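You operate a simulated robot arm through the tools that you are given. There is no shell and no other tool. Be economical: measure what you need, move in short steps, check, and stop when the job is done.

You run a simulated robot arm. Do the job below in one go: nothing can be reset, and whatever is moved stays where it is left.

## Task
Put one of the tall pads from the pad rack on the teal panel. Put one of the wood pieces from the top of the low shelf on the purple panel. Open the foam drawer, put the pink foam block from the inside of the foam drawer on the red wheel, then shut the drawer. Close the sliding case lid. Put the white brush on the low shelf of the window bench. Lift the paper bin lid open. Do these in any order.

It is judged by the outcome, as a careful person would: the job done as asked, and still so three seconds after it is handed in. It fails if anything else is knocked over, pushed out of place, dropped, spilled or broken. A push-on lid holds only when it is set on centred and level and pressed home; a screw cap is set on level and turned clockwise until tight.

## Robot
A 7-joint arm with a two-finger parallel gripper on a trunk, on a base that drives. Base frame: it is fixed to the floor where the robot stands at the start and does not move with it; the origin is under the middle of the robot, x ahead of it, y to its left, z up; the surface under the hand at the start is at about z = 0.42. Lengths are in m, angles in degrees, forces in N, time in s.
With the tool pointing down near the work surface it reaches from about 0.1 to 0.66 m from the robot's upright axis, wherever it stands. Its first joint turns from -143.0 to 143.0 degrees. Places, roughly: foam drawer [0.2, 1.6, 0.7]; low shelf of the window bench [-3.6, -0.3, 0.2]; paper bin lid [-0.4, -0.5, 0.4]; pink foam block (5x5x3 cm) [0.1, 1.5, 0.7]; purple panel (15x10x1 cm) [0.4, 2.4, 0.9]; red wheel (6x6x3 cm) [-3.7, 4.4, 0.6]; sliding case lid [0.2, 2.1, 0.9]; tall pad (11x2x14 cm) [0.5, 0.2, 0.1]; teal panel (15x10x1 cm) [0.4, 2.8, 0.9]; white brush (5x3x12 cm) [-1.5, 3.5, 0.7]; wood piece (4x4x5 cm) [0.6, 0.9, 0.4]; wood piece (5x5x4 cm) [0.4, 0.9, 0.4]; wood piece (5x6x4 cm) [0.5, 0.9, 0.4]. Payload 3 kg.
The TCP is the grasp point between the finger pads, 0.03 m short of the fingertips. In the tool frame z runs along the fingers and y along their closing line. Largest opening 0.11 m; finger width 0.02, thickness 0.01; the body of the gripper, 0.048 by 0.112 m, starts 0.055 m behind the TCP.
Orientation is that of the tool frame in the base frame, as a unit quaternion [x, y, z, w]. With the fingers straight down and closing along the base's y, the tool's x points along the base's -x, its y along +y and its z along -z.

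## Interface
- The arm moves only by the tool play_rows. Its argument "commands" is text: rows parted by semicolons, each of 7 numbers parted by spaces: the shift along the tool's x, y, z in units of 30 mm (1.0 is 30 mm), then the turn, a rotation vector about the tool's x, y, z in units of 4 degrees (1.0 is 4 degrees), then the opening, from 0 (shut) to 1 (fully open). In form: x y z rx ry rz grip; .... A call has 1 to 8 rows; each row shifts and turns the commanded pose from where the row before left it, along the tool's axes as they then stand. A call with a number of a shift or a turn outside -1 to 1 is refused whole. Rows are played at 5 a second. More than 0.05 m and 8.6 degrees between two rows, or a gripper value outside its range, and nothing of the call is played. Where a pose cannot be reached the arm comes as near as it can. A force on the tool above 40 N (or 10 N above the force at the start of the call, whichever is more), or a blocked arm, ends the call early, and 0.2 s more pass. The fingers move at their own pace (about 0.108 m/s each) and stop on an object; they squeeze with about 37 N. The grip force told is the motor's: it shows also when the fingers shut on nothing. Time passes only in rows, and 0.2 s behind the last, so rows that do not move let the fingers close. The reply holds the time, the measured pose of the TCP, the force on the tool along the base axes, the opening and the grip force, in the units named above and with some noise, with the torque about the TCP (base axes, N m) and any sound that the robot's microphone picked up.
- Cameras (640 x 400 px; columns grow to the right, rows downward): "scene" is now at [0.1267, -0.0145, 1.379]; the picture's right is [-0.42, -0.91, 0.00], its down [-0.85, 0.39, -0.36] and it looks along [0.33, -0.15, -0.93] (base axes); focal length 214 px, centre (320, 200). "wrist" rides on the gripper at [0.072, 0.017, -0.103] in the tool frame; the picture's right is [-0.23, 0.97, 0.00], its down [-0.76, -0.18, -0.62] and it looks along [-0.61, -0.14, 0.78] (tool axes); focal length 222 px, centre (320, 200). There is no depth. A picture from a camera that has moved, and an enlarged one, comes with that camera's place and axes in the base frame and with its lens. The place of the scene camera against the robot may be out by one fixed shift of up to 0.012 m in any direction.
- camera(camera): a new picture of that camera. The clock stands still meanwhile.
- move_column(by): slides the trunk up (or, below 0, down) by that many m; the arm and the scene camera ride with it, the base frame stays. It gives what a move gives, with no picture.
- roll_base(legs): drives the robot by 1 to 6 legs, each [ahead, left, turn to the left] in m, m and degrees, along the robot's own axes; the way and the turn of a leg run together, so that a leg with both is an arc; at most 1.5 m and 180 degrees a leg. The arm and the cameras ride along, it lands a little off, and it stops where it bumps. It gives what a move gives.
- head_to(pan, tilt): turns the head with the scene camera to pan (to the left, within 86 degrees either way) and tilt (down, from -29 to 69), counted from straight ahead of the robot. It gives what a move gives.
- enlarge(camera, box): a new picture of the part [left, top, right, bottom] of that camera's present view, enlarged. The clock stands still meanwhile.
- finish_job(): hands the job in; it is judged then, once.

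Go step by step. Nothing tells you exact positions but the pictures and the camera data: compare them with the known pose of the tool, close in by small moves and look again before you grip or let go. The budget is 186 turns and 164 pictures, counting those below and the enlarged ones. Unless the task says otherwise, let go and move clear before handing in.

The tools are called after ">>>" by a JSON object that holds its "name" and its "arguments". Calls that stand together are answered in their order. play_rows: Moves the arm, as the interface text tells. Its arguments: {"type":"object","properties":{"commands":{"type":"string"}},"required":["commands"]} The other tools are called the same way: move_column (by) slides the trunk up or down; roll_base (legs) drives the base; head_to (pan, tilt) turns the head that bears the scene camera; camera (camera) takes a picture; enlarge (camera, box) takes an enlarged picture of a part of a camera's view; finish_job () hands the job in.

At the start:

```text
clock: 0.0
position: [0.4055, 0.3807, 0.9625]
orientation: [-0.001, 1.0, 0.0, 0.0]
ft_force: [0.0, 0.3, 0.4]
moment: [-0.02, -0.02, -0.02]
opening: 0.11
finger_force: 0.0
trunk travel left (down, up): [-0.525, 0.365]
robot x, y, heading: [0.001, -0.0025, 0.1]
head pan, tilt: [-24.9, 68.8]
```

scene: 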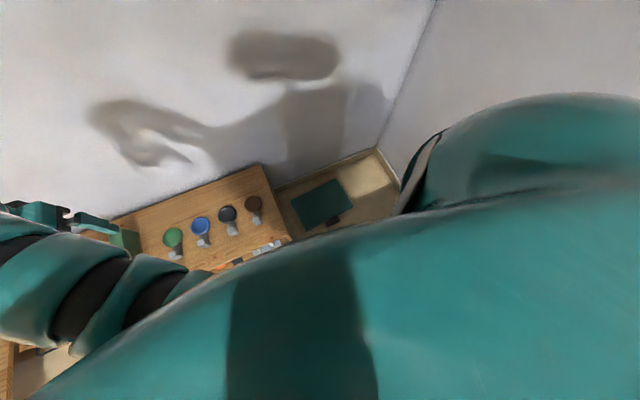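
wrist: 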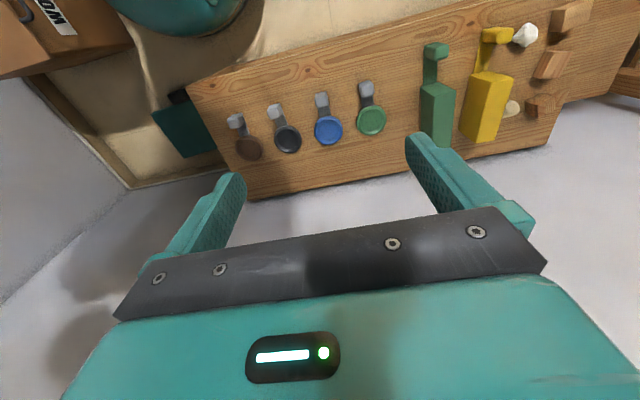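

I see a low wooden shelf in front with knobs and pieces. I look around with the head first.

>>> {"name": "head_to", "arguments": {"pan": 0, "tilt": 35}}

>>> {"name": "camera", "arguments": {"camera": "scene"}}

>>> {"name": "head_to", "arguments": {"pan": 70, "tilt": 25}}

>>> {"name": "camera", "arguments": {"camera": "scene"}}

>>> {"name": "head_to", "arguments": {"pan": -80, "tilt": 40}}

>>> {"name": "camera", "arguments": {"camera": "scene"}}

```text
clock: 1.0
position: [0.4058, 0.3826, 0.9641]
orientation: [0.0, 1.0, 0.0, -0.001]
ft_force: [0.8, -1.0, 0.1]
moment: [0.0, 0.02, 0.01]
opening: 0.1098
finger_force: 0.0
trunk travel left (down, up): [-0.525, 0.365]
robot x, y, heading: [0.0007, 0.0001, -0.1]
head pan, tilt: [0.0, 35.0]
```

```text
161 pictures are left
camera scene: at [0.164, 0.009, 1.4226], right [0.0, -1.0, 0.0], down [-0.57, 0.0, -0.82], along [0.82, 0.0, -0.57], focal length 214 px, centre (320, 200)
```

scene: 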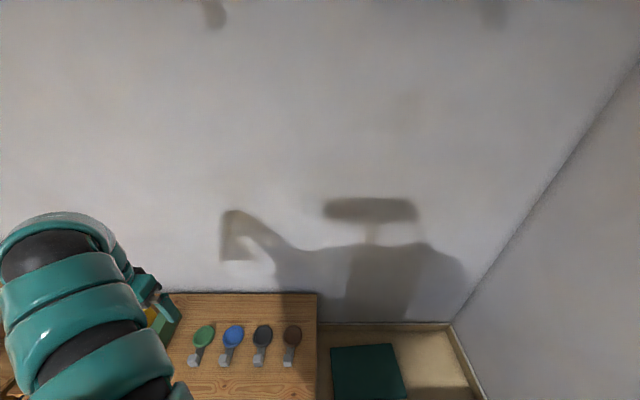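

```text
clock: 2.4
position: [0.4055, 0.3818, 0.9637]
orientation: [0.0, 1.0, 0.0, -0.001]
ft_force: [-0.5, 0.4, 0.6]
moment: [0.03, 0.02, 0.0]
opening: 0.11
finger_force: 0.0
trunk travel left (down, up): [-0.525, 0.365]
robot x, y, heading: [-0.0005, 0.0021, -0.2]
head pan, tilt: [70.0, 25.0]
```

```text
160 pictures are left
camera scene: at [0.1076, 0.0956, 1.4385], right [0.94, -0.34, 0.0], down [-0.14, -0.4, -0.91], along [0.31, 0.85, -0.42], focal length 214 px, centre (320, 200)
```

scene: 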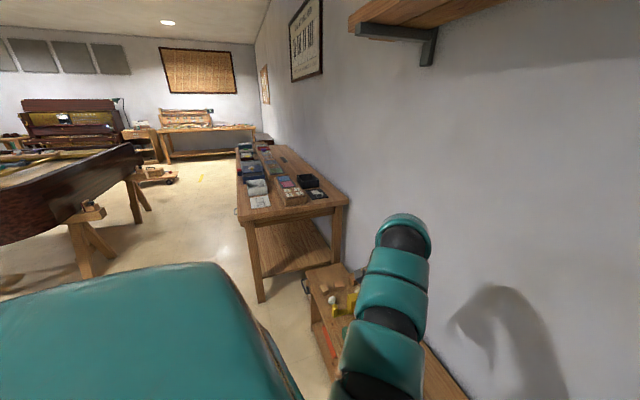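

```text
clock: 4.8
position: [0.4056, 0.3809, 0.9629]
orientation: [0.001, 1.0, 0.0, 0.0]
ft_force: [-0.1, -0.6, 0.4]
moment: [-0.02, 0.03, 0.03]
opening: 0.1099
finger_force: 0.1
trunk travel left (down, up): [-0.525, 0.365]
robot x, y, heading: [-0.0048, -0.0009, -0.0]
head pan, tilt: [-80.0, 40.0]
```

```text
159 pictures are left
camera scene: at [0.0908, -0.0747, 1.4152], right [-0.98, -0.17, 0.0], down [-0.11, 0.63, -0.77], along [0.13, -0.75, -0.64], focal length 214 px, centre (320, 200)
```

scene: 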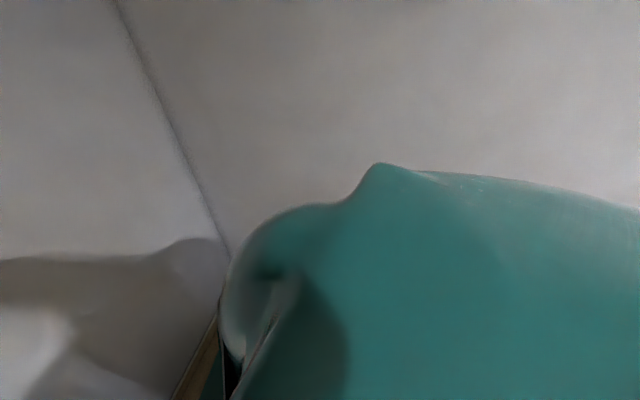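

I need a wider view of the room and of the shelf. I turn the robot to the left in place and look about.

>>> {"name": "roll_base", "arguments": {"legs": [[0, 0, 90]]}}

>>> {"name": "head_to", "arguments": {"pan": 80, "tilt": 30}}

>>> {"name": "camera", "arguments": {"camera": "scene"}}

>>> {"name": "head_to", "arguments": {"pan": 10, "tilt": 15}}

>>> {"name": "camera", "arguments": {"camera": "scene"}}

>>> {"name": "head_to", "arguments": {"pan": -60, "tilt": 50}}

>>> {"name": "camera", "arguments": {"camera": "scene"}}

```text
clock: 8.9
position: [-0.3772, 0.4096, 0.962]
orientation: [-0.704, 0.71, 0.0, 0.0]
ft_force: [0.4, 0.7, 0.2]
moment: [0.0, 0.0, -0.04]
opening: 0.1102
finger_force: 0.2
trunk travel left (down, up): [-0.525, 0.365]
robot x, y, heading: [-0.0025, -0.0021, 89.6]
head pan, tilt: [-80.0, 40.0]
```

```text
clock: 11.4
position: [-0.3774, 0.4106, 0.962]
orientation: [-0.703, 0.711, 0.0, -0.001]
ft_force: [0.2, -0.1, 0.6]
moment: [-0.01, -0.01, 0.0]
opening: 0.1098
finger_force: 0.1
trunk travel left (down, up): [-0.525, 0.365]
robot x, y, heading: [-0.0027, -0.0003, 89.4]
head pan, tilt: [80.0, 30.0]
```

```text
158 pictures are left
camera scene: at [-0.0922, 0.1058, 1.4305], right [0.18, 0.98, 0.0], down [0.49, -0.09, -0.87], along [-0.85, 0.16, -0.5], focal length 214 px, centre (320, 200)
```

scene: 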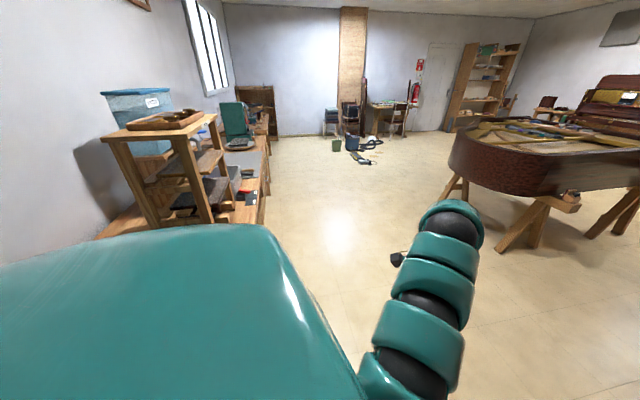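

```text
clock: 12.8
position: [-0.3764, 0.4086, 0.9622]
orientation: [-0.703, 0.711, 0.0, -0.001]
ft_force: [0.3, -0.1, -0.2]
moment: [0.02, -0.03, -0.03]
opening: 0.1098
finger_force: 0.1
trunk travel left (down, up): [-0.525, 0.365]
robot x, y, heading: [-0.0022, 0.0004, 89.3]
head pan, tilt: [10.0, 15.0]
```

```text
157 pictures are left
camera scene: at [-0.0185, 0.1812, 1.4547], right [0.99, 0.16, 0.0], down [0.04, -0.26, -0.97], along [-0.16, 0.95, -0.26], focal length 214 px, centre (320, 200)
```

scene: 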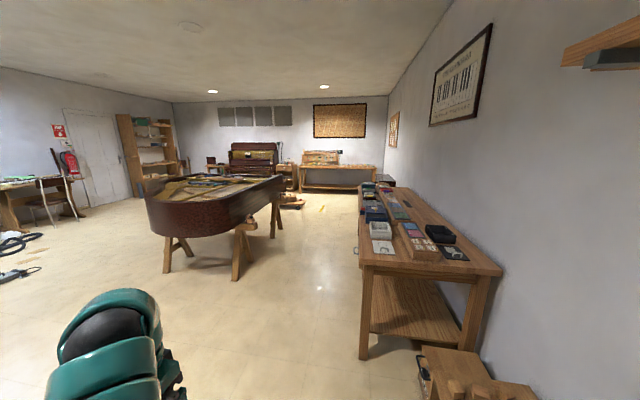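

```text
clock: 14.2
position: [-0.3762, 0.4099, 0.9628]
orientation: [-0.704, 0.711, 0.0, 0.0]
ft_force: [-0.8, 0.2, 0.0]
moment: [0.01, 0.04, 0.04]
opening: 0.11
finger_force: 0.1
trunk travel left (down, up): [-0.525, 0.365]
robot x, y, heading: [-0.0005, 0.002, 89.5]
head pan, tilt: [-60.0, 50.0]
```

```text
156 pictures are left
camera scene: at [0.0638, 0.1269, 1.401], right [0.49, -0.87, 0.0], down [-0.67, -0.38, -0.64], along [0.56, 0.32, -0.77], focal length 214 px, centre (320, 200)
```

scene: 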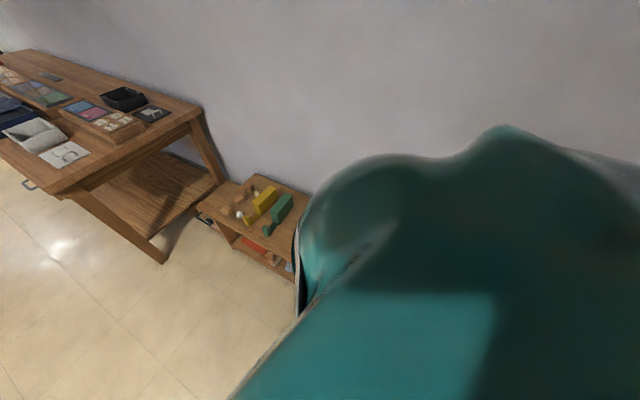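

The low shelf is open at the front, and the pads sit inside it under the top. I back off from it and face it.

>>> {"name": "roll_base", "arguments": {"legs": [[0.4, 0.6, 0], [0, 0, -90]]}}

>>> {"name": "head_to", "arguments": {"pan": -5, "tilt": 40}}

>>> {"name": "camera", "arguments": {"camera": "scene"}}

>>> {"name": "head_to", "arguments": {"pan": -80, "tilt": 30}}

>>> {"name": "camera", "arguments": {"camera": "scene"}}

```text
clock: 22.0
position: [-0.1772, 0.7868, 0.9625]
orientation: [0.007, 1.0, 0.0, 0.0]
ft_force: [0.1, 0.0, 0.5]
moment: [0.0, -0.03, -0.02]
opening: 0.1101
finger_force: 0.1
trunk travel left (down, up): [-0.525, 0.365]
robot x, y, heading: [-0.5892, 0.4145, -0.9]
head pan, tilt: [-60.0, 50.0]
```

```text
clock: 23.2
position: [-0.176, 0.787, 0.9631]
orientation: [0.008, 1.0, 0.0, 0.0]
ft_force: [0.7, 0.1, -0.6]
moment: [0.0, 0.01, -0.01]
opening: 0.1102
finger_force: 0.0
trunk travel left (down, up): [-0.525, 0.365]
robot x, y, heading: [-0.5881, 0.4121, -1.1]
head pan, tilt: [-5.0, 40.0]
```

```text
155 pictures are left
camera scene: at [-0.4276, 0.4116, 1.4152], right [-0.1, -0.99, 0.0], down [-0.64, 0.07, -0.77], along [0.76, -0.08, -0.64], focal length 214 px, centre (320, 200)
```

scene: 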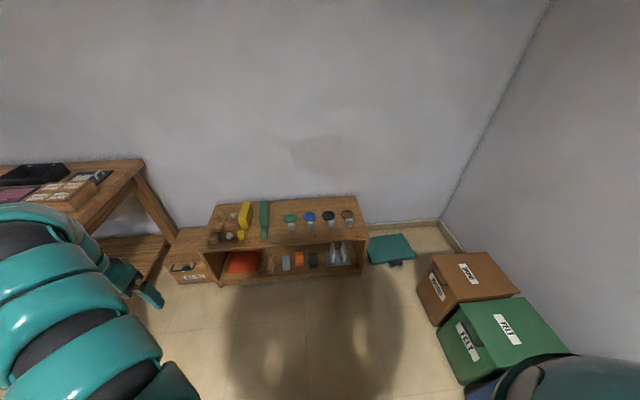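

```text
clock: 24.7
position: [-0.1766, 0.789, 0.9624]
orientation: [0.008, 1.0, 0.0, 0.0]
ft_force: [0.1, 0.4, 0.7]
moment: [0.0, 0.0, 0.0]
opening: 0.11
finger_force: 0.0
trunk travel left (down, up): [-0.525, 0.365]
robot x, y, heading: [-0.5876, 0.41, -1.1]
head pan, tilt: [-80.0, 30.0]
```

```text
154 pictures are left
camera scene: at [-0.4977, 0.331, 1.4305], right [-0.99, -0.16, 0.0], down [-0.08, 0.49, -0.87], along [0.14, -0.85, -0.5], focal length 214 px, centre (320, 200)
```

scene: 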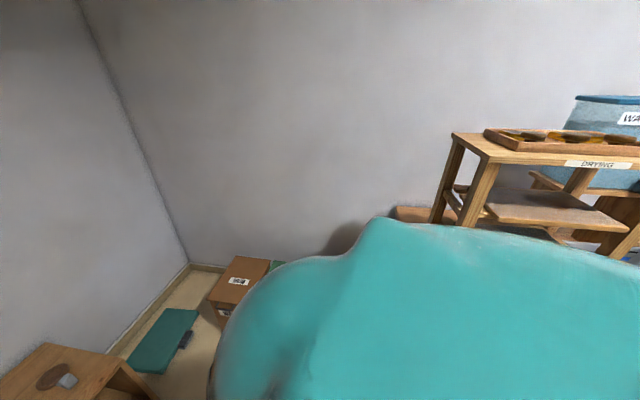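

I see the shelf with the pads inside, and bins to its right. Closer views next.

>>> {"name": "head_to", "arguments": {"pan": -40, "tilt": 60}}

>>> {"name": "camera", "arguments": {"camera": "scene"}}

>>> {"name": "head_to", "arguments": {"pan": 0, "tilt": 45}}

>>> {"name": "enlarge", "arguments": {"camera": "scene", "box": [180, 150, 440, 300]}}

```text
clock: 25.8
position: [-0.1774, 0.7875, 0.9626]
orientation: [0.008, 1.0, 0.0, 0.0]
ft_force: [0.7, 0.0, 0.3]
moment: [-0.01, -0.01, 0.0]
opening: 0.11
finger_force: 0.1
trunk travel left (down, up): [-0.525, 0.365]
robot x, y, heading: [-0.5854, 0.4102, -0.9]
head pan, tilt: [-40.0, 60.0]
```

```text
153 pictures are left
camera scene: at [-0.4617, 0.3766, 1.3885], right [-0.65, -0.76, 0.0], down [-0.65, 0.57, -0.5], along [0.38, -0.33, -0.87], focal length 214 px, centre (320, 200)
```

scene: 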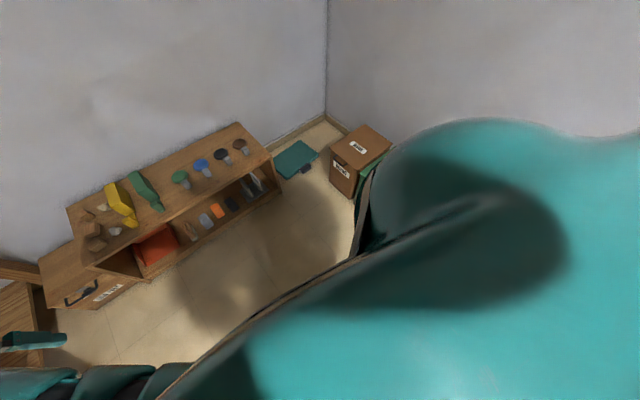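

```text
clock: 26.8
position: [-0.1764, 0.7867, 0.9624]
orientation: [0.008, 1.0, -0.001, 0.0]
ft_force: [0.0, 0.4, 0.5]
moment: [0.01, 0.02, -0.01]
opening: 0.1099
finger_force: 0.0
trunk travel left (down, up): [-0.525, 0.365]
robot x, y, heading: [-0.591, 0.4111, -1.0]
head pan, tilt: [0.0, 45.0]
```

```text
2.46 times, centred on (310, 225) of scene
camera zoom: at [-0.4308, 0.419, 1.4079], right [-0.02, -1.0, 0.0], down [-0.71, 0.01, -0.71], along [0.71, -0.01, -0.71], focal length 528 px, centre (345, 138)
```

zoom: 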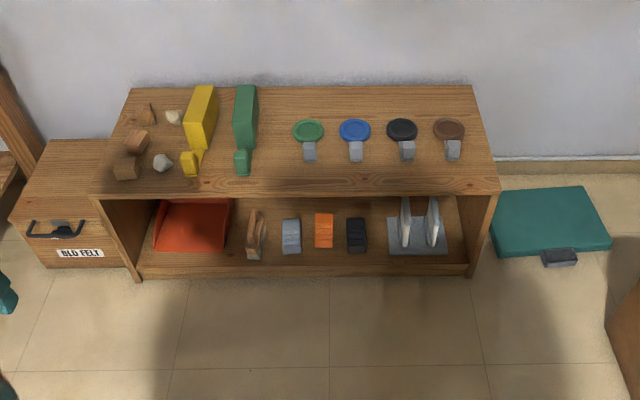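

The tall pads stand in the grey rack inside the shelf; the wood pieces are on the left end of the top. I turn right to look at the bins first.

>>> {"name": "roll_base", "arguments": {"legs": [[0, 0, -90]]}}

>>> {"name": "head_to", "arguments": {"pan": 0, "tilt": 50}}

>>> {"name": "camera", "arguments": {"camera": "scene"}}

>>> {"name": "camera", "arguments": {"camera": "wrist"}}

```text
clock: 31.0
position: [-0.2103, 0.0041, 0.9624]
orientation: [0.709, 0.706, 0.0, 0.0]
ft_force: [0.9, -0.4, 0.3]
moment: [0.01, -0.03, -0.02]
opening: 0.11
finger_force: 0.0
trunk travel left (down, up): [-0.525, 0.365]
robot x, y, heading: [-0.5842, 0.4148, -90.2]
head pan, tilt: [0.0, 45.0]
```

```text
clock: 31.7
position: [-0.2085, 0.0046, 0.962]
orientation: [0.709, 0.705, 0.0, 0.0]
ft_force: [-0.2, 0.2, -0.2]
moment: [0.02, 0.01, -0.05]
opening: 0.1101
finger_force: 0.1
trunk travel left (down, up): [-0.525, 0.365]
robot x, y, heading: [-0.5887, 0.4147, -90.3]
head pan, tilt: [0.0, 50.0]
```

```text
151 pictures are left
camera scene: at [-0.5931, 0.2644, 1.401], right [-1.0, 0.01, 0.0], down [0.0, 0.77, -0.64], along [0.0, -0.64, -0.77], focal length 214 px, centre (320, 200)
```

scene: 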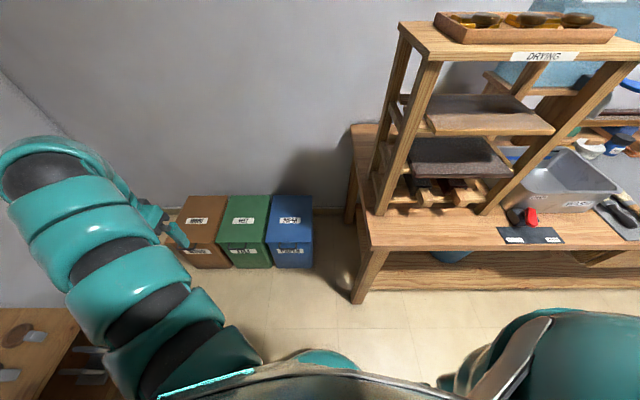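

```text
150 pictures are left
camera wrist: at [-0.1913, 0.0771, 1.0657], right [0.97, -0.23, 0.0], down [-0.18, -0.76, 0.62], along [-0.14, -0.61, -0.78], focal length 222 px, centre (320, 200)
```

wrist: 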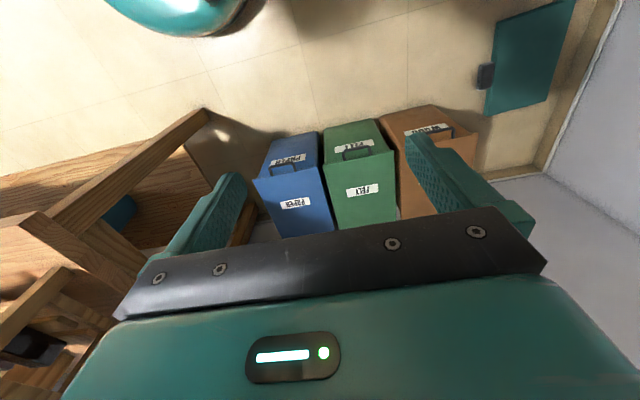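

The blue bin is the paper bin, with its lid handle in front. Zooming in.

>>> {"name": "enlarge", "arguments": {"camera": "scene", "box": [180, 170, 360, 285]}}

>>> {"name": "enlarge", "arguments": {"camera": "wrist", "box": [230, 100, 470, 250]}}

```text
3.48 times, centred on (270, 228) of scene
camera zoom: at [-0.5931, 0.2644, 1.401], right [-1.0, 0.01, 0.0], down [0.0, 0.77, -0.64], along [0.0, -0.64, -0.77], focal length 746 px, centre (494, 104)
```

zoom: 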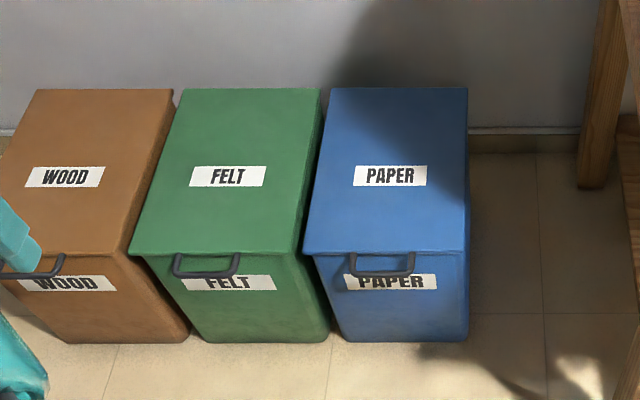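

```text
2.67 times, centred on (350, 175) of wrist
camera zoom: at [-0.1913, 0.0771, 1.0657], right [0.97, -0.23, 0.0], down [-0.18, -0.76, 0.62], along [-0.14, -0.61, -0.78], focal length 592 px, centre (240, 267)
```

zoom: 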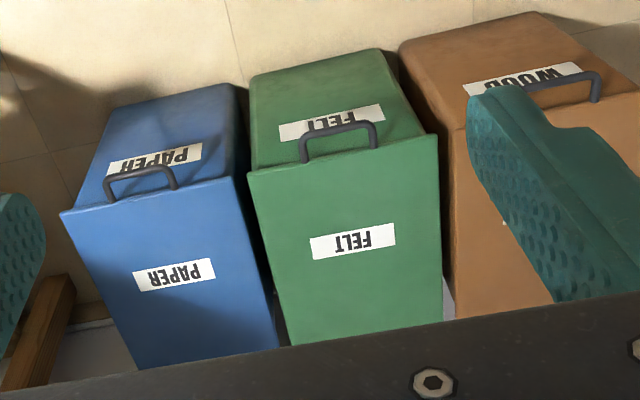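

The paper lid handle bar is at about (-0.42, -0.285, 0.34), hinge at the back near y = -0.64. I line up with it, lower the trunk and pitch the fingers forward.

>>> {"name": "roll_base", "arguments": {"legs": [[0, 0.2, 0], [0.08, 0, 0]]}}

>>> {"name": "play_rows", "arguments": {"commands": "-0.4 -0.6 0 0 -1 0 0;-0.4 -0.6 0 0 -1 0 0;-0.4 -0.6 0 0 -1 0 0;-0.4 -0.6 0 0 -1 0 0;-0.4 -0.6 0 0 -1 0 0;-0.4 -0.6 0 0 -1 0 0;-0.4 -0.6 0 0 -1 0 0;-0.4 -0.6 0 0 -1 0 0"}}

>>> {"name": "play_rows", "arguments": {"commands": "0 -0.6 0 0 -1 0 0;0 -0.6 0 0 -1 0 0;0 -0.6 0 0 -1 0 0;0 -0.6 0 0 -1 0 0;0 -0.6 0 0 -1 0 0;0 -0.6 0 0 -1 0 0;0 -0.6 0 0 -1 0 0;0 -0.6 0 0 -1 0 0"}}

>>> {"name": "move_column", "arguments": {"by": -0.45}}

>>> {"name": "camera", "arguments": {"camera": "scene"}}

>>> {"name": "camera", "arguments": {"camera": "wrist"}}

```text
clock: 33.9
position: [-0.0095, -0.0768, 0.961]
orientation: [0.708, 0.706, 0.0, 0.0]
ft_force: [-0.3, 0.7, 1.4]
moment: [0.04, 0.0, 0.01]
opening: 0.1101
finger_force: 0.0
trunk travel left (down, up): [-0.525, 0.365]
robot x, y, heading: [-0.394, 0.3303, -90.1]
head pan, tilt: [0.0, 50.0]
```

```text
clock: 35.7
position: [-0.0588, -0.1284, 0.9877]
orientation: [0.684, 0.682, -0.184, 0.182]
ft_force: [0.0, 0.0, -0.6]
moment: [0.01, -0.02, -0.01]
opening: 0.0002
finger_force: 37.4
out of reach, approached as far as the arm can: row 4, 5, 6, 8
trunk travel left (down, up): [-0.525, 0.365]
robot x, y, heading: [-0.3872, 0.3324, -90.0]
head pan, tilt: [0.0, 50.0]
```

```text
clock: 37.5
position: [-0.1112, -0.1673, 1.0043]
orientation: [0.599, 0.6, -0.376, 0.374]
ft_force: [0.4, 0.6, -0.2]
moment: [-0.01, 0.04, -0.04]
opening: 0.0
finger_force: 37.2
out of reach, approached as far as the arm can: row 1, 2, 3, 4, 5, 6, 7
trunk travel left (down, up): [-0.525, 0.365]
robot x, y, heading: [-0.3946, 0.3301, -89.9]
head pan, tilt: [0.0, 50.0]
```

```text
refused: -0.45 is not a number from -0.4 to 0.4
```

```text
147 pictures are left
camera scene: at [-0.3923, 0.1865, 1.4013], right [-1.0, 0.0, 0.0], down [0.0, 0.76, -0.64], along [0.0, -0.64, -0.76], focal length 214 px, centre (320, 200)
```

scene: 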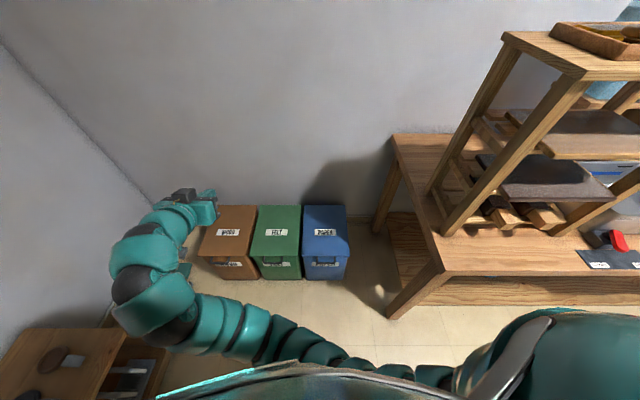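

```text
146 pictures are left
camera wrist: at [-0.0944, -0.0428, 0.9844], right [0.97, -0.1, 0.2], down [-0.17, 0.23, 0.96], along [-0.14, -0.97, 0.21], focal length 222 px, centre (320, 200)
```

wrist: 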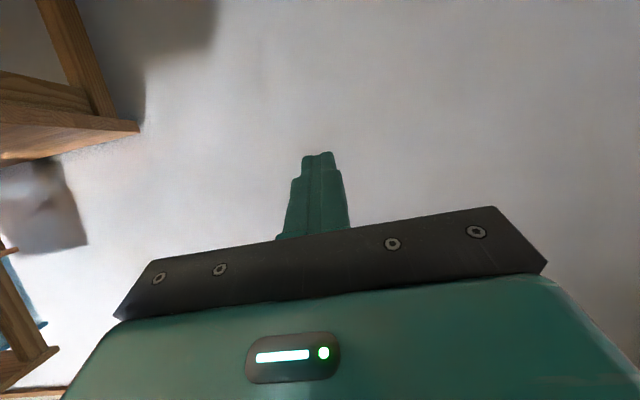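

The arm is near its limit there. I lower the trunk, then bring the tool inwards and finish the pitch.

>>> {"name": "move_column", "arguments": {"by": -0.4}}

>>> {"name": "play_rows", "arguments": {"commands": "0 -0.8 -0.4 0 0 0 0;0 -0.8 -0.4 0 0 0 0;0 -0.8 -0.4 0 0 0 0;0 -0.8 -0.4 0 0 0 0;0 -0.8 -0.4 0 0 0 0;0 -0.8 0 0 0 0 0;0 -0.8 0 0 0 0 0;0 -0.8 0 0 0 0 0"}}

>>> {"name": "play_rows", "arguments": {"commands": "0 -0.5 0 0 -1 0 0;0 -0.5 0 0 -1 0 0;0 -0.5 0 0 -1 0 0;0 -0.5 0 0 -1 0 0;0 -0.5 0 0 -1 0 0;0 -0.5 0 0 -1 0 0;0 -0.5 0 0 -1 0 0;0 0 0 0 0 0 0"}}

>>> {"name": "camera", "arguments": {"camera": "scene"}}

```text
clock: 41.4
position: [-0.1139, -0.1708, 0.6045]
orientation: [0.601, 0.599, -0.375, 0.374]
ft_force: [0.5, -0.6, -0.6]
moment: [0.0, -0.02, -0.01]
opening: 0.0002
finger_force: 37.0
trunk travel left (down, up): [-0.125, 0.765]
robot x, y, heading: [-0.3922, 0.3311, -90.0]
head pan, tilt: [0.0, 50.0]
```

```text
clock: 43.2
position: [-0.2847, -0.1197, 0.6407]
orientation: [0.601, 0.599, -0.375, 0.374]
ft_force: [0.7, -0.5, 0.5]
moment: [-0.01, 0.01, 0.01]
opening: 0.0
finger_force: 36.4
out of reach, approached as far as the arm can: row 7, 8
trunk travel left (down, up): [-0.125, 0.765]
robot x, y, heading: [-0.3905, 0.3284, -89.9]
head pan, tilt: [0.0, 50.0]
```

```text
clock: 45.0
position: [-0.2448, -0.1105, 0.6673]
orientation: [0.493, 0.489, -0.509, 0.509]
ft_force: [-0.5, 0.0, 0.1]
moment: [0.01, 0.0, 0.01]
opening: 0.0002
finger_force: 37.5
out of reach, approached as far as the arm can: row 1, 2, 3, 4, 5, 6, 7
trunk travel left (down, up): [-0.125, 0.765]
robot x, y, heading: [-0.3898, 0.3335, -90.2]
head pan, tilt: [0.0, 50.0]
```

```text
145 pictures are left
camera scene: at [-0.394, 0.1847, 1.0032], right [-1.0, 0.0, 0.0], down [0.0, 0.77, -0.64], along [0.0, -0.64, -0.77], focal length 214 px, centre (320, 200)
```

scene: 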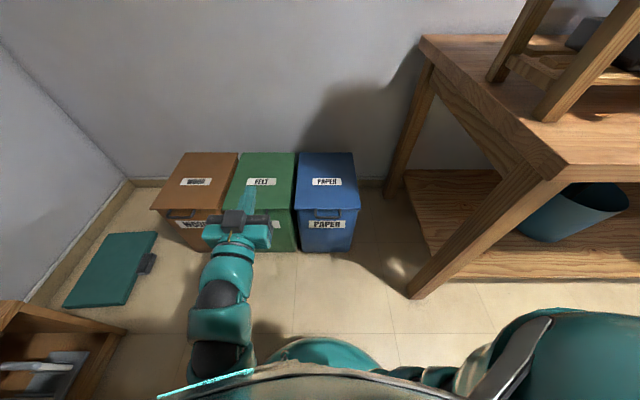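

The tool now points forward. I shift the base right to line up with the blue bin, and lower the hand at a standoff.

>>> {"name": "roll_base", "arguments": {"legs": [[0, -0.18, 0]]}}

>>> {"name": "move_column", "arguments": {"by": -0.12}}

>>> {"name": "play_rows", "arguments": {"commands": "1 0 0 0 0 0 0;1 0 0 0 0 0 0;1 0 0 0 0 0 0;1 0 0 0 0 0 0;1 0 0 0 0 0 0;1 0 0 0 0 0 0;1 0 0 0 0 0 0;0.8 0 0 0 0 0 0"}}

>>> {"name": "camera", "arguments": {"camera": "wrist"}}

>>> {"name": "camera", "arguments": {"camera": "scene"}}

```text
clock: 46.5
position: [-0.4233, -0.1114, 0.6665]
orientation: [-0.491, -0.49, 0.51, -0.509]
ft_force: [-0.5, 0.2, 0.1]
moment: [-0.02, 0.0, -0.03]
opening: 0.0
finger_force: 37.5
trunk travel left (down, up): [-0.125, 0.765]
robot x, y, heading: [-0.5674, 0.3298, -90.2]
head pan, tilt: [0.0, 50.0]
```

```text
clock: 48.2
position: [-0.4266, -0.1094, 0.6697]
orientation: [0.495, 0.484, -0.507, 0.514]
ft_force: [0.1, -0.3, 0.3]
moment: [0.01, -0.03, 0.02]
opening: 0.0
finger_force: 36.9
trunk travel left (down, up): [-0.123, 0.767]
robot x, y, heading: [-0.5684, 0.3331, -90.3]
head pan, tilt: [0.0, 50.0]
stopped: the arm was blocked; the commanded pose is now the measured one
```

```text
clock: 50.0
position: [-0.3565, -0.1068, 0.6355]
orientation: [0.572, 0.359, -0.392, 0.625]
ft_force: [0.7, -0.3, 0.2]
moment: [-0.01, 0.02, -0.05]
opening: 0.0001
finger_force: 37.5
trunk travel left (down, up): [-0.123, 0.767]
robot x, y, heading: [-0.5707, 0.3291, -90.1]
head pan, tilt: [0.0, 50.0]
stopped in row 8: the arm was blocked; the commanded pose is now the measured one
```

```text
144 pictures are left
camera wrist: at [-0.3084, -0.0085, 0.5678], right [0.78, 0.06, 0.63], down [-0.49, 0.67, 0.55], along [-0.39, -0.74, 0.55], focal length 222 px, centre (320, 200)
```

wrist: 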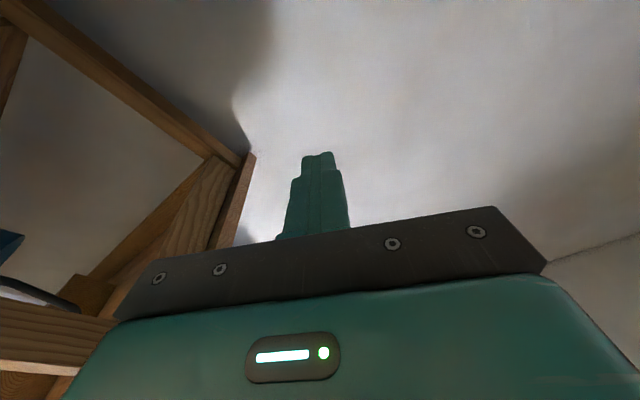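

```text
143 pictures are left
camera scene: at [-0.5837, 0.2023, 1.0225], right [-1.0, 0.0, -0.01], down [0.01, 0.75, -0.66], along [0.01, -0.66, -0.75], focal length 214 px, centre (320, 200)
```

scene: 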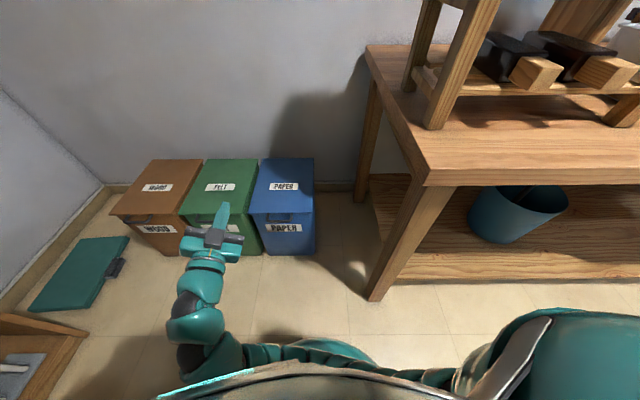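

The arm folded up against the robot itself. I raise the trunk, back the base off so the arm can work stretched out, and straighten the tool.

>>> {"name": "move_column", "arguments": {"by": 0.1}}

>>> {"name": "roll_base", "arguments": {"legs": [[-0.3, 0, 0]]}}

>>> {"name": "play_rows", "arguments": {"commands": "0 0 1 0 0 -0.8 0;0 0 1 0 0 -0.8 0;0 0 1 0 0 -0.8 0;0 0 1 0 0 -0.8 0;0 0 1 0 0 -0.8 0;0 0 1 0 0 -0.8 0;0 0 1 0 0 -0.8 0;0 0 1 0 0 -0.8 0"}}

>>> {"name": "play_rows", "arguments": {"commands": "0.5 0 0 0 1 0 0;0.5 0 0 0 1 0 0;0.5 0 0 0 1 0 0;0.5 0 0 0 1 0 0;0.5 0 0 0 1 0 0;0.5 0 0 0 1 0 0;0 0 0 0 0 0 0"}}

>>> {"name": "camera", "arguments": {"camera": "scene"}}

```text
clock: 51.3
position: [-0.3501, -0.1192, 0.6991]
orientation: [0.575, 0.368, -0.397, 0.613]
ft_force: [-0.4, -0.6, -0.4]
moment: [-0.04, 0.0, 0.05]
opening: 0.0001
finger_force: 36.8
trunk travel left (down, up): [-0.223, 0.667]
robot x, y, heading: [-0.573, 0.3315, -90.0]
head pan, tilt: [0.0, 50.0]
```

```text
clock: 53.3
position: [-0.3523, 0.1799, 0.6986]
orientation: [0.576, 0.366, -0.398, 0.613]
ft_force: [0.5, -0.6, 0.1]
moment: [0.0, 0.03, 0.02]
opening: 0.0
finger_force: 36.9
trunk travel left (down, up): [-0.223, 0.667]
robot x, y, heading: [-0.5629, 0.6337, -90.4]
head pan, tilt: [0.0, 50.0]
```

```text
clock: 55.1
position: [-0.3535, -0.0573, 0.7165]
orientation: [-0.481, -0.485, 0.524, -0.509]
ft_force: [-0.3, 0.1, 0.4]
moment: [0.03, 0.02, 0.01]
opening: 0.0
finger_force: 36.9
trunk travel left (down, up): [-0.223, 0.667]
robot x, y, heading: [-0.568, 0.6271, -90.1]
head pan, tilt: [0.0, 50.0]
```

```text
clock: 56.7
position: [-0.3554, -0.0513, 0.6267]
orientation: [0.579, 0.58, -0.413, 0.398]
ft_force: [-0.1, 0.1, 1.0]
moment: [-0.03, 0.0, -0.02]
opening: 0.0
finger_force: 36.3
trunk travel left (down, up): [-0.223, 0.667]
robot x, y, heading: [-0.5686, 0.6311, -90.6]
head pan, tilt: [0.0, 50.0]
```

```text
142 pictures are left
camera scene: at [-0.5729, 0.484, 1.0987], right [-1.0, 0.01, 0.0], down [0.01, 0.77, -0.64], along [0.0, -0.64, -0.77], focal length 214 px, centre (320, 200)
```

scene: 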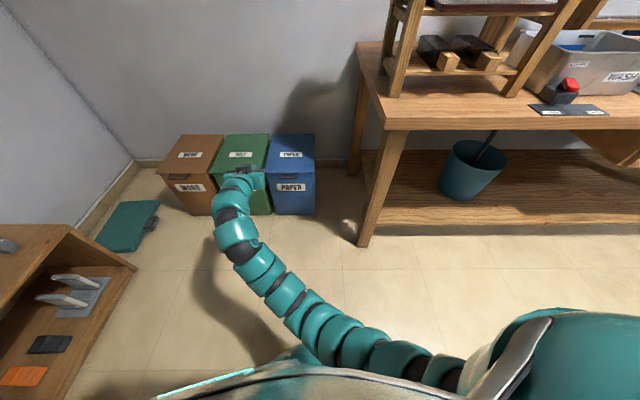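

Stretched out it works. I lower the trunk and align with the paper handle.

>>> {"name": "move_column", "arguments": {"by": -0.2}}

>>> {"name": "play_rows", "arguments": {"commands": "0.3 -0.75 0 0 0 0 0;0.3 -0.75 0 0 0 0 0;0.3 -0.75 0 0 0 0 0;1 0 0 0 0 0 0;1 0 0 0 0 0 0;1 0 0 0 0 0 0;0 0 0 0 0 0 0"}}

>>> {"name": "camera", "arguments": {"camera": "scene"}}

>>> {"name": "camera", "arguments": {"camera": "wrist"}}

```text
clock: 59.1
position: [-0.3604, -0.0549, 0.4789]
orientation: [0.582, 0.568, -0.415, 0.407]
ft_force: [-0.5, -0.1, 0.1]
moment: [0.05, -0.01, -0.02]
opening: 0.0001
finger_force: 37.1
trunk travel left (down, up): [-0.053, 0.837]
robot x, y, heading: [-0.569, 0.6327, -90.8]
head pan, tilt: [0.0, 50.0]
stopped: the arm was blocked; the commanded pose is now the measured one
```

```text
clock: 60.9
position: [-0.4143, -0.0506, 0.5562]
orientation: [0.589, 0.469, -0.412, 0.513]
ft_force: [-0.2, 0.2, -0.3]
moment: [-0.04, 0.02, -0.03]
opening: 0.0001
finger_force: 37.1
trunk travel left (down, up): [-0.053, 0.837]
robot x, y, heading: [-0.569, 0.6307, -90.5]
head pan, tilt: [0.0, 50.0]
stopped in row 7: the arm was blocked; the commanded pose is now the measured one
```

```text
141 pictures are left
camera scene: at [-0.5765, 0.4925, 0.9438], right [-1.0, 0.01, 0.0], down [0.01, 0.76, -0.65], along [0.0, -0.65, -0.76], focal length 214 px, centre (320, 200)
```

scene: 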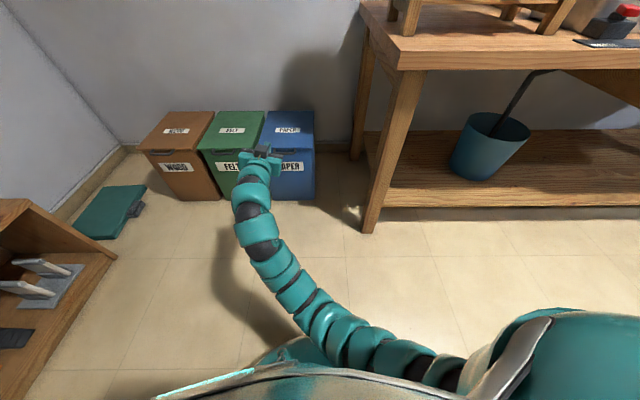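

```text
140 pictures are left
camera wrist: at [-0.381, 0.0601, 0.5035], right [0.9, -0.06, 0.43], down [-0.34, 0.52, 0.78], along [-0.28, -0.85, 0.45], focal length 222 px, centre (320, 200)
```

wrist: 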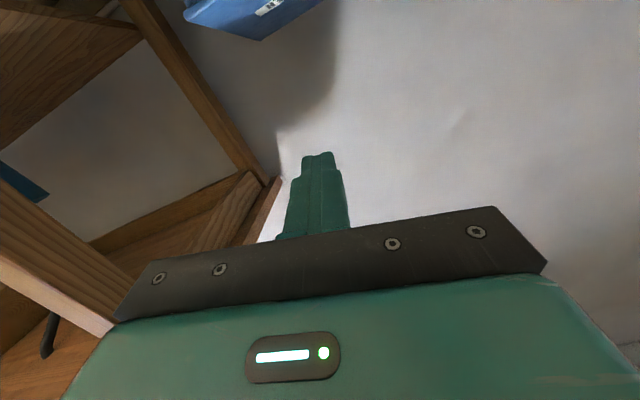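

Blocked again; I look down to see what the arm touches.

>>> {"name": "move_column", "arguments": {"by": 0.1}}

>>> {"name": "head_to", "arguments": {"pan": 0, "tilt": 69}}

>>> {"name": "camera", "arguments": {"camera": "scene"}}

>>> {"name": "head_to", "arguments": {"pan": 60, "tilt": 60}}

>>> {"name": "camera", "arguments": {"camera": "scene"}}

```text
clock: 62.2
position: [-0.4076, -0.0524, 0.6283]
orientation: [0.59, 0.477, -0.409, 0.507]
ft_force: [0.1, 0.0, -0.4]
moment: [0.02, 0.05, 0.01]
opening: 0.0001
finger_force: 36.5
trunk travel left (down, up): [-0.153, 0.737]
robot x, y, heading: [-0.5659, 0.6308, -90.5]
head pan, tilt: [0.0, 50.0]
```

```text
clock: 63.0
position: [-0.4094, -0.0525, 0.6287]
orientation: [0.59, 0.477, -0.409, 0.507]
ft_force: [0.0, 0.2, 0.5]
moment: [0.0, -0.02, -0.05]
opening: 0.0
finger_force: 37.1
trunk travel left (down, up): [-0.153, 0.737]
robot x, y, heading: [-0.5649, 0.6319, -90.5]
head pan, tilt: [0.0, 68.8]
```

```text
139 pictures are left
camera scene: at [-0.5728, 0.505, 1.0069], right [-1.0, 0.01, 0.0], down [0.01, 0.93, -0.36], along [0.0, -0.36, -0.93], focal length 214 px, centre (320, 200)
```

scene: 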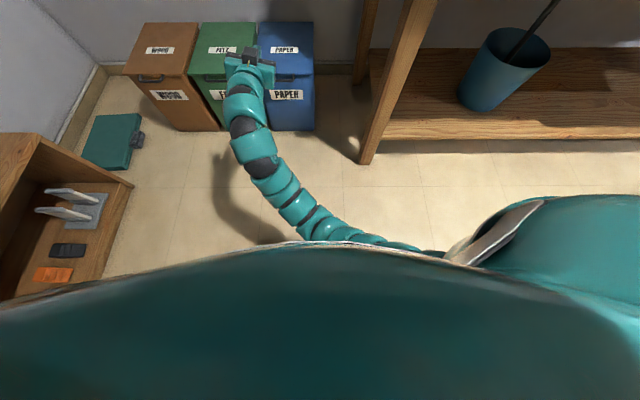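

```text
clock: 64.3
position: [-0.4092, -0.0529, 0.6295]
orientation: [0.59, 0.478, -0.408, 0.508]
ft_force: [-0.7, 0.3, 0.2]
moment: [0.0, -0.01, 0.0]
opening: 0.0
finger_force: 37.0
trunk travel left (down, up): [-0.153, 0.737]
robot x, y, heading: [-0.5681, 0.6331, -90.4]
head pan, tilt: [60.0, 60.0]
```

```text
138 pictures are left
camera scene: at [-0.5149, 0.5271, 1.0163], right [-0.51, -0.86, 0.0], down [-0.75, 0.44, -0.5], along [0.43, -0.25, -0.87], focal length 214 px, centre (320, 200)
```

scene: 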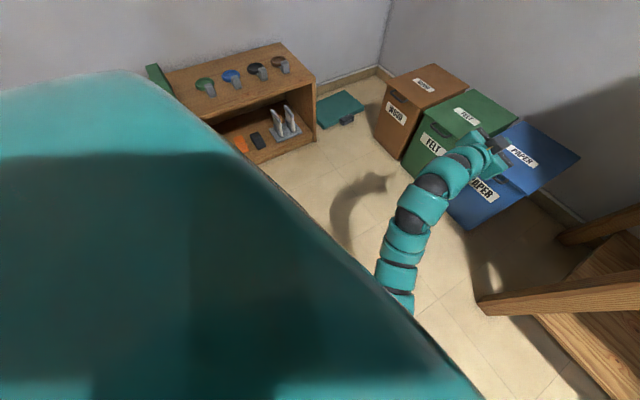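

The arm sagged into an elbow-low posture against the big belly. I raise the trunk and turn the tool back to pointing down, to get the elbow high again.

>>> {"name": "move_column", "arguments": {"by": 0.3}}

>>> {"name": "play_rows", "arguments": {"commands": "0 0 0 0 0 -0.8 0;0 0 0 0 0 -0.8 0;0 0 0 0 0 -0.8 0;0 0 0 0 0 -0.7 0;0 0 0 0 1 0 0;0 0 0 0 1 0 0;0 0 0 0 1 0 0;0 0 0 0 1 0 0"}}

>>> {"name": "play_rows", "arguments": {"commands": "0 0 0 0 1 0 0;0 0 0 0 1 0 0;0 0 0 0 1 0 0;0 0 0 0 1 0 0;0 0 0 0 1 0 0;0 0 0 0 1 0 0;0 0 0 0 1 0 0;0 0 0 0 1 0 0"}}

>>> {"name": "play_rows", "arguments": {"commands": "0 0 0 0 1 0 0;0 0 0 0 1 0 0;0 0 0 0 1 0 0;0 0 0 0 1 0 0;0 0 0 0 1 0 0;0 0 0 0 1 0 0;0 0 0 0 1 0 0;0 0 0 0 1 0 0"}}

>>> {"name": "head_to", "arguments": {"pan": 0, "tilt": 50}}

>>> {"name": "camera", "arguments": {"camera": "scene"}}

```text
clock: 67.3
position: [-0.4089, -0.0535, 0.928]
orientation: [0.589, 0.478, -0.409, 0.507]
ft_force: [0.2, -0.2, 0.2]
moment: [0.02, -0.03, 0.01]
opening: 0.0001
finger_force: 36.5
trunk travel left (down, up): [-0.453, 0.437]
robot x, y, heading: [-0.5658, 0.6311, -90.2]
head pan, tilt: [60.0, 60.0]
```

```text
clock: 69.2
position: [-0.4078, -0.054, 0.9291]
orientation: [0.593, 0.597, -0.382, 0.381]
ft_force: [0.4, 0.3, 0.3]
moment: [-0.01, 0.01, 0.02]
opening: 0.0
finger_force: 37.2
trunk travel left (down, up): [-0.453, 0.437]
robot x, y, heading: [-0.567, 0.6311, -90.3]
head pan, tilt: [60.0, 60.0]
```

```text
clock: 71.0
position: [-0.4065, -0.0519, 0.9304]
orientation: [0.675, 0.679, -0.204, 0.203]
ft_force: [0.1, 0.3, 0.6]
moment: [-0.01, 0.01, 0.02]
opening: 0.0001
finger_force: 36.8
trunk travel left (down, up): [-0.453, 0.437]
robot x, y, heading: [-0.5701, 0.6321, -90.2]
head pan, tilt: [60.0, 60.0]
```

```text
clock: 72.8
position: [-0.4098, -0.053, 0.9302]
orientation: [0.706, 0.708, -0.01, 0.006]
ft_force: [-0.2, -0.1, 1.1]
moment: [-0.01, 0.01, 0.0]
opening: 0.0
finger_force: 37.0
trunk travel left (down, up): [-0.453, 0.437]
robot x, y, heading: [-0.5682, 0.6351, -90.6]
head pan, tilt: [60.0, 60.0]
```

```text
clock: 74.0
position: [-0.4095, -0.0523, 0.93]
orientation: [0.706, 0.708, -0.01, 0.006]
ft_force: [0.4, -0.4, -0.1]
moment: [-0.03, 0.0, -0.01]
opening: 0.0001
finger_force: 36.7
trunk travel left (down, up): [-0.453, 0.437]
robot x, y, heading: [-0.5677, 0.633, -90.3]
head pan, tilt: [0.0, 50.0]
```

```text
137 pictures are left
camera scene: at [-0.5729, 0.4839, 1.3288], right [-1.0, 0.01, 0.0], down [0.01, 0.77, -0.64], along [0.0, -0.64, -0.77], focal length 214 px, centre (320, 200)
```

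scene: 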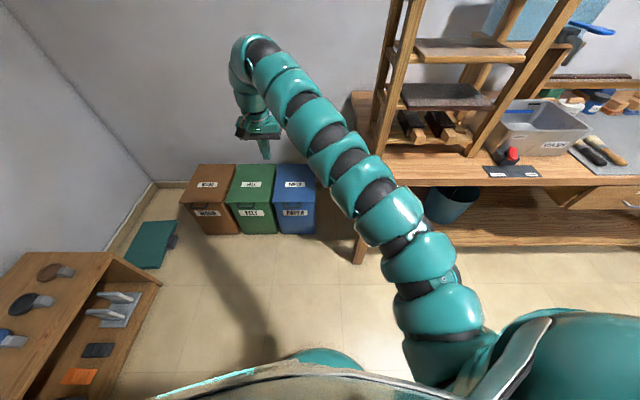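

Elbow is high now. I lower the trunk and pitch the fingers 45° forward only.

>>> {"name": "move_column", "arguments": {"by": -0.4}}

>>> {"name": "play_rows", "arguments": {"commands": "0 0 0.3 0 -1 0 0;0 0 0.3 0 -1 0 0;0 0 0.3 0 -1 0 0;0 0 0.3 0 -1 0 0;0 0 0.3 0 -1 0 0;0 0 0.3 0 -1 0 0;0 0 0.3 0 -1 0 0;0 0 0.3 0 -1 0 0"}}

>>> {"name": "play_rows", "arguments": {"commands": "0.3 0 0 0 -1 0 0;0.3 0 0 0 -1 0 0;0.3 0 0 0 -1 0 0;0.3 0 0 0 -1 0 0;0.3 0 0 0 0 0 0;0.3 0 0 0 0 0 0;0.3 0 0 0 0 0 0;0.3 0 0 0 0 0 0"}}

>>> {"name": "camera", "arguments": {"camera": "scene"}}

```text
clock: 77.9
position: [-0.4087, -0.0528, 0.5298]
orientation: [0.706, 0.708, -0.011, 0.006]
ft_force: [-0.3, -0.5, -0.4]
moment: [0.02, -0.05, 0.01]
opening: 0.0003
finger_force: 37.0
trunk travel left (down, up): [-0.053, 0.837]
robot x, y, heading: [-0.5697, 0.631, -90.3]
head pan, tilt: [0.0, 50.0]
```

```text
clock: 79.7
position: [-0.395, -0.0719, 0.4756]
orientation: [0.675, 0.679, -0.205, 0.202]
ft_force: [-0.1, -0.5, 0.3]
moment: [0.0, -0.02, 0.01]
opening: 0.0
finger_force: 36.7
out of reach, approached as far as the arm can: row 6, 7
trunk travel left (down, up): [-0.053, 0.837]
robot x, y, heading: [-0.5688, 0.6302, -90.3]
head pan, tilt: [0.0, 50.0]
```

```text
clock: 81.5
position: [-0.3957, -0.0201, 0.4255]
orientation: [0.64, 0.645, -0.296, 0.295]
ft_force: [-0.5, -0.3, 0.0]
moment: [0.01, -0.03, 0.02]
opening: 0.0
finger_force: 37.9
trunk travel left (down, up): [-0.053, 0.837]
robot x, y, heading: [-0.5687, 0.6308, -90.4]
head pan, tilt: [0.0, 50.0]
```

```text
136 pictures are left
camera scene: at [-0.573, 0.484, 0.9288], right [-1.0, 0.01, 0.0], down [0.01, 0.77, -0.64], along [0.0, -0.64, -0.77], focal length 214 px, centre (320, 200)
```

scene: 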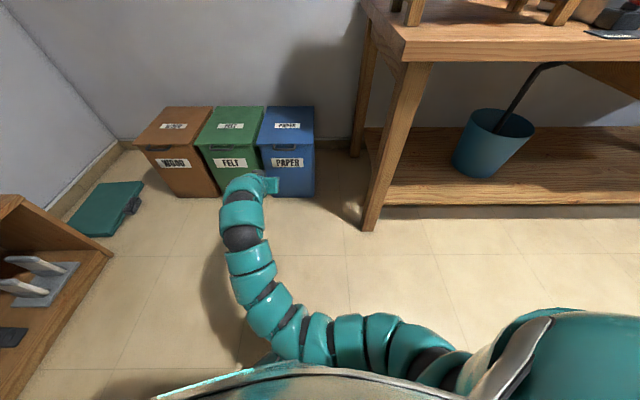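

No block this time. I lower further to the height under the handle, then look.

>>> {"name": "play_rows", "arguments": {"commands": "0.6 0 0.5 0 0 0 0;0.6 0 0.5 0 0 0 0;0.6 0 0.5 0 0 0 0;0.6 0 0.5 0 0 0 0;0.6 0 0.5 0 0 0 0;0 0 0 0 0 0 0"}}

>>> {"name": "enlarge", "arguments": {"camera": "scene", "box": [180, 90, 340, 210]}}

>>> {"name": "camera", "arguments": {"camera": "wrist"}}

```text
clock: 83.1
position: [-0.353, -0.0188, 0.4105]
orientation: [0.628, 0.63, -0.274, 0.365]
ft_force: [0.4, -0.9, 0.3]
moment: [-0.05, 0.05, 0.02]
opening: 0.0
finger_force: 37.1
trunk travel left (down, up): [-0.053, 0.837]
robot x, y, heading: [-0.5627, 0.6293, -90.5]
head pan, tilt: [0.0, 50.0]
stopped in row 6: the arm was blocked; the commanded pose is now the measured one
```

```text
3.33 times, centred on (260, 150) of scene
camera zoom: at [-0.5747, 0.4971, 0.9452], right [-1.0, 0.01, 0.0], down [0.01, 0.76, -0.65], along [0.0, -0.65, -0.76], focal length 715 px, centre (520, 367)
```

zoom: 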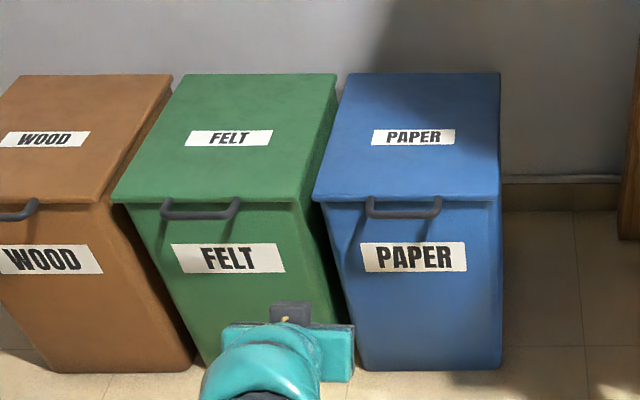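

```text
134 pictures are left
camera wrist: at [-0.3437, 0.109, 0.4142], right [0.95, -0.08, 0.29], down [-0.29, 0.04, 0.96], along [-0.09, -1.0, 0.02], focal length 222 px, centre (320, 200)
```

wrist: 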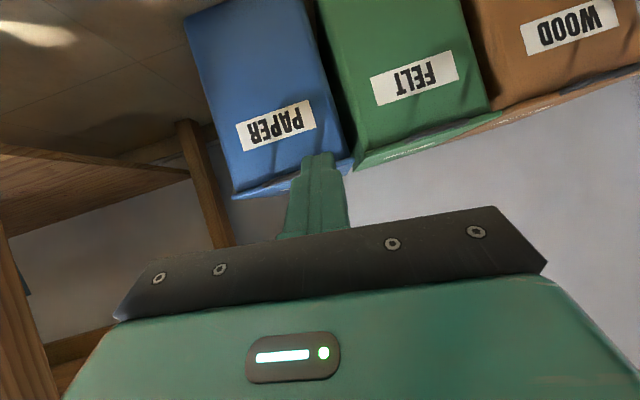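

The arm's elbow is hanging too low with the trunk at the bottom. A higher trunk with the arm reaching down should be better: I raise the trunk, reset to tool-down, then reach down.

>>> {"name": "move_column", "arguments": {"by": 0.35}}

>>> {"name": "play_rows", "arguments": {"commands": "0 0 0 0.75 0 -0.4 0;0 0 0 0.75 0 -0.4 0;0 0 0 0 1 0 0;0 0 0 0 1 0 0;0 0 0 0 1 0 0;0 0 0 0 1 0 0;0 0 0 0 1 0 0;0 0 0 0 1 0 0"}}

>>> {"name": "play_rows", "arguments": {"commands": "0 -0.3 0 0 1 0 0;0 -0.3 0 0 1 0 0;0 -0.3 0 0 1 0 0;0 -0.3 0 0 1 0 0;0 -0.3 0 0 1 0 0;0 -0.3 0 0 1 0 0;0 -0.3 0 0 1 0 0;0 0 0 0 0.5 0 0"}}

>>> {"name": "play_rows", "arguments": {"commands": "0 0 1 0 0 0 0;0 0 1 0 0 0 0;0 0 1 0 0 0 0;0 0 1 0 0 0 0;0 0 1 0 0 0 0;0 0 1 0 0 0 0;0 0 1 0 0 0 0;0 0 0 0 0 0 0"}}

>>> {"name": "camera", "arguments": {"camera": "scene"}}

```text
clock: 86.5
position: [-0.3603, -0.0244, 0.7263]
orientation: [0.633, 0.633, -0.276, 0.351]
ft_force: [0.4, 0.5, 0.4]
moment: [0.01, -0.02, 0.04]
opening: 0.0001
finger_force: 37.1
trunk travel left (down, up): [-0.403, 0.487]
robot x, y, heading: [-0.5649, 0.6309, -90.5]
head pan, tilt: [0.0, 50.0]
```

```text
clock: 88.3
position: [-0.36, -0.0229, 0.7265]
orientation: [0.685, 0.685, -0.18, 0.17]
ft_force: [1.0, -0.1, -0.2]
moment: [0.0, 0.0, 0.0]
opening: 0.0
finger_force: 36.5
trunk travel left (down, up): [-0.403, 0.487]
robot x, y, heading: [-0.5667, 0.6288, -90.5]
head pan, tilt: [0.0, 50.0]
```

```text
clock: 90.1
position: [-0.4225, -0.0231, 0.7262]
orientation: [0.708, 0.706, 0.004, -0.013]
ft_force: [0.3, 0.6, 0.1]
moment: [0.0, 0.01, 0.0]
opening: 0.0001
finger_force: 37.0
trunk travel left (down, up): [-0.403, 0.487]
robot x, y, heading: [-0.5693, 0.6292, -90.3]
head pan, tilt: [0.0, 50.0]
```

```text
clock: 91.9
position: [-0.4249, -0.0186, 0.5148]
orientation: [0.707, 0.707, 0.004, -0.012]
ft_force: [0.6, 0.6, -0.6]
moment: [0.0, 0.0, -0.03]
opening: 0.0
finger_force: 36.9
trunk travel left (down, up): [-0.403, 0.487]
robot x, y, heading: [-0.5643, 0.6346, -90.4]
head pan, tilt: [0.0, 50.0]
```

```text
133 pictures are left
camera scene: at [-0.5729, 0.4838, 1.2788], right [-1.0, 0.01, 0.0], down [0.01, 0.77, -0.64], along [0.0, -0.64, -0.77], focal length 214 px, centre (320, 200)
```

scene: 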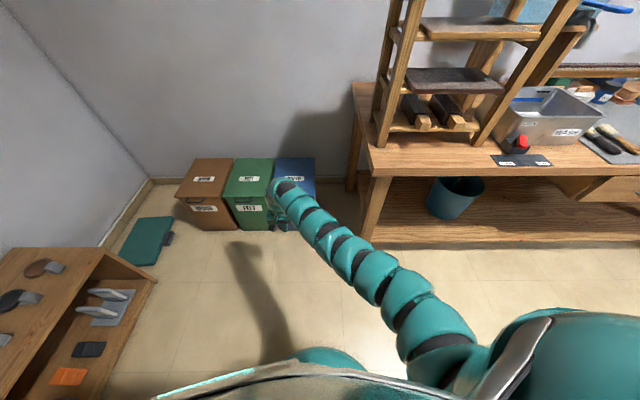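

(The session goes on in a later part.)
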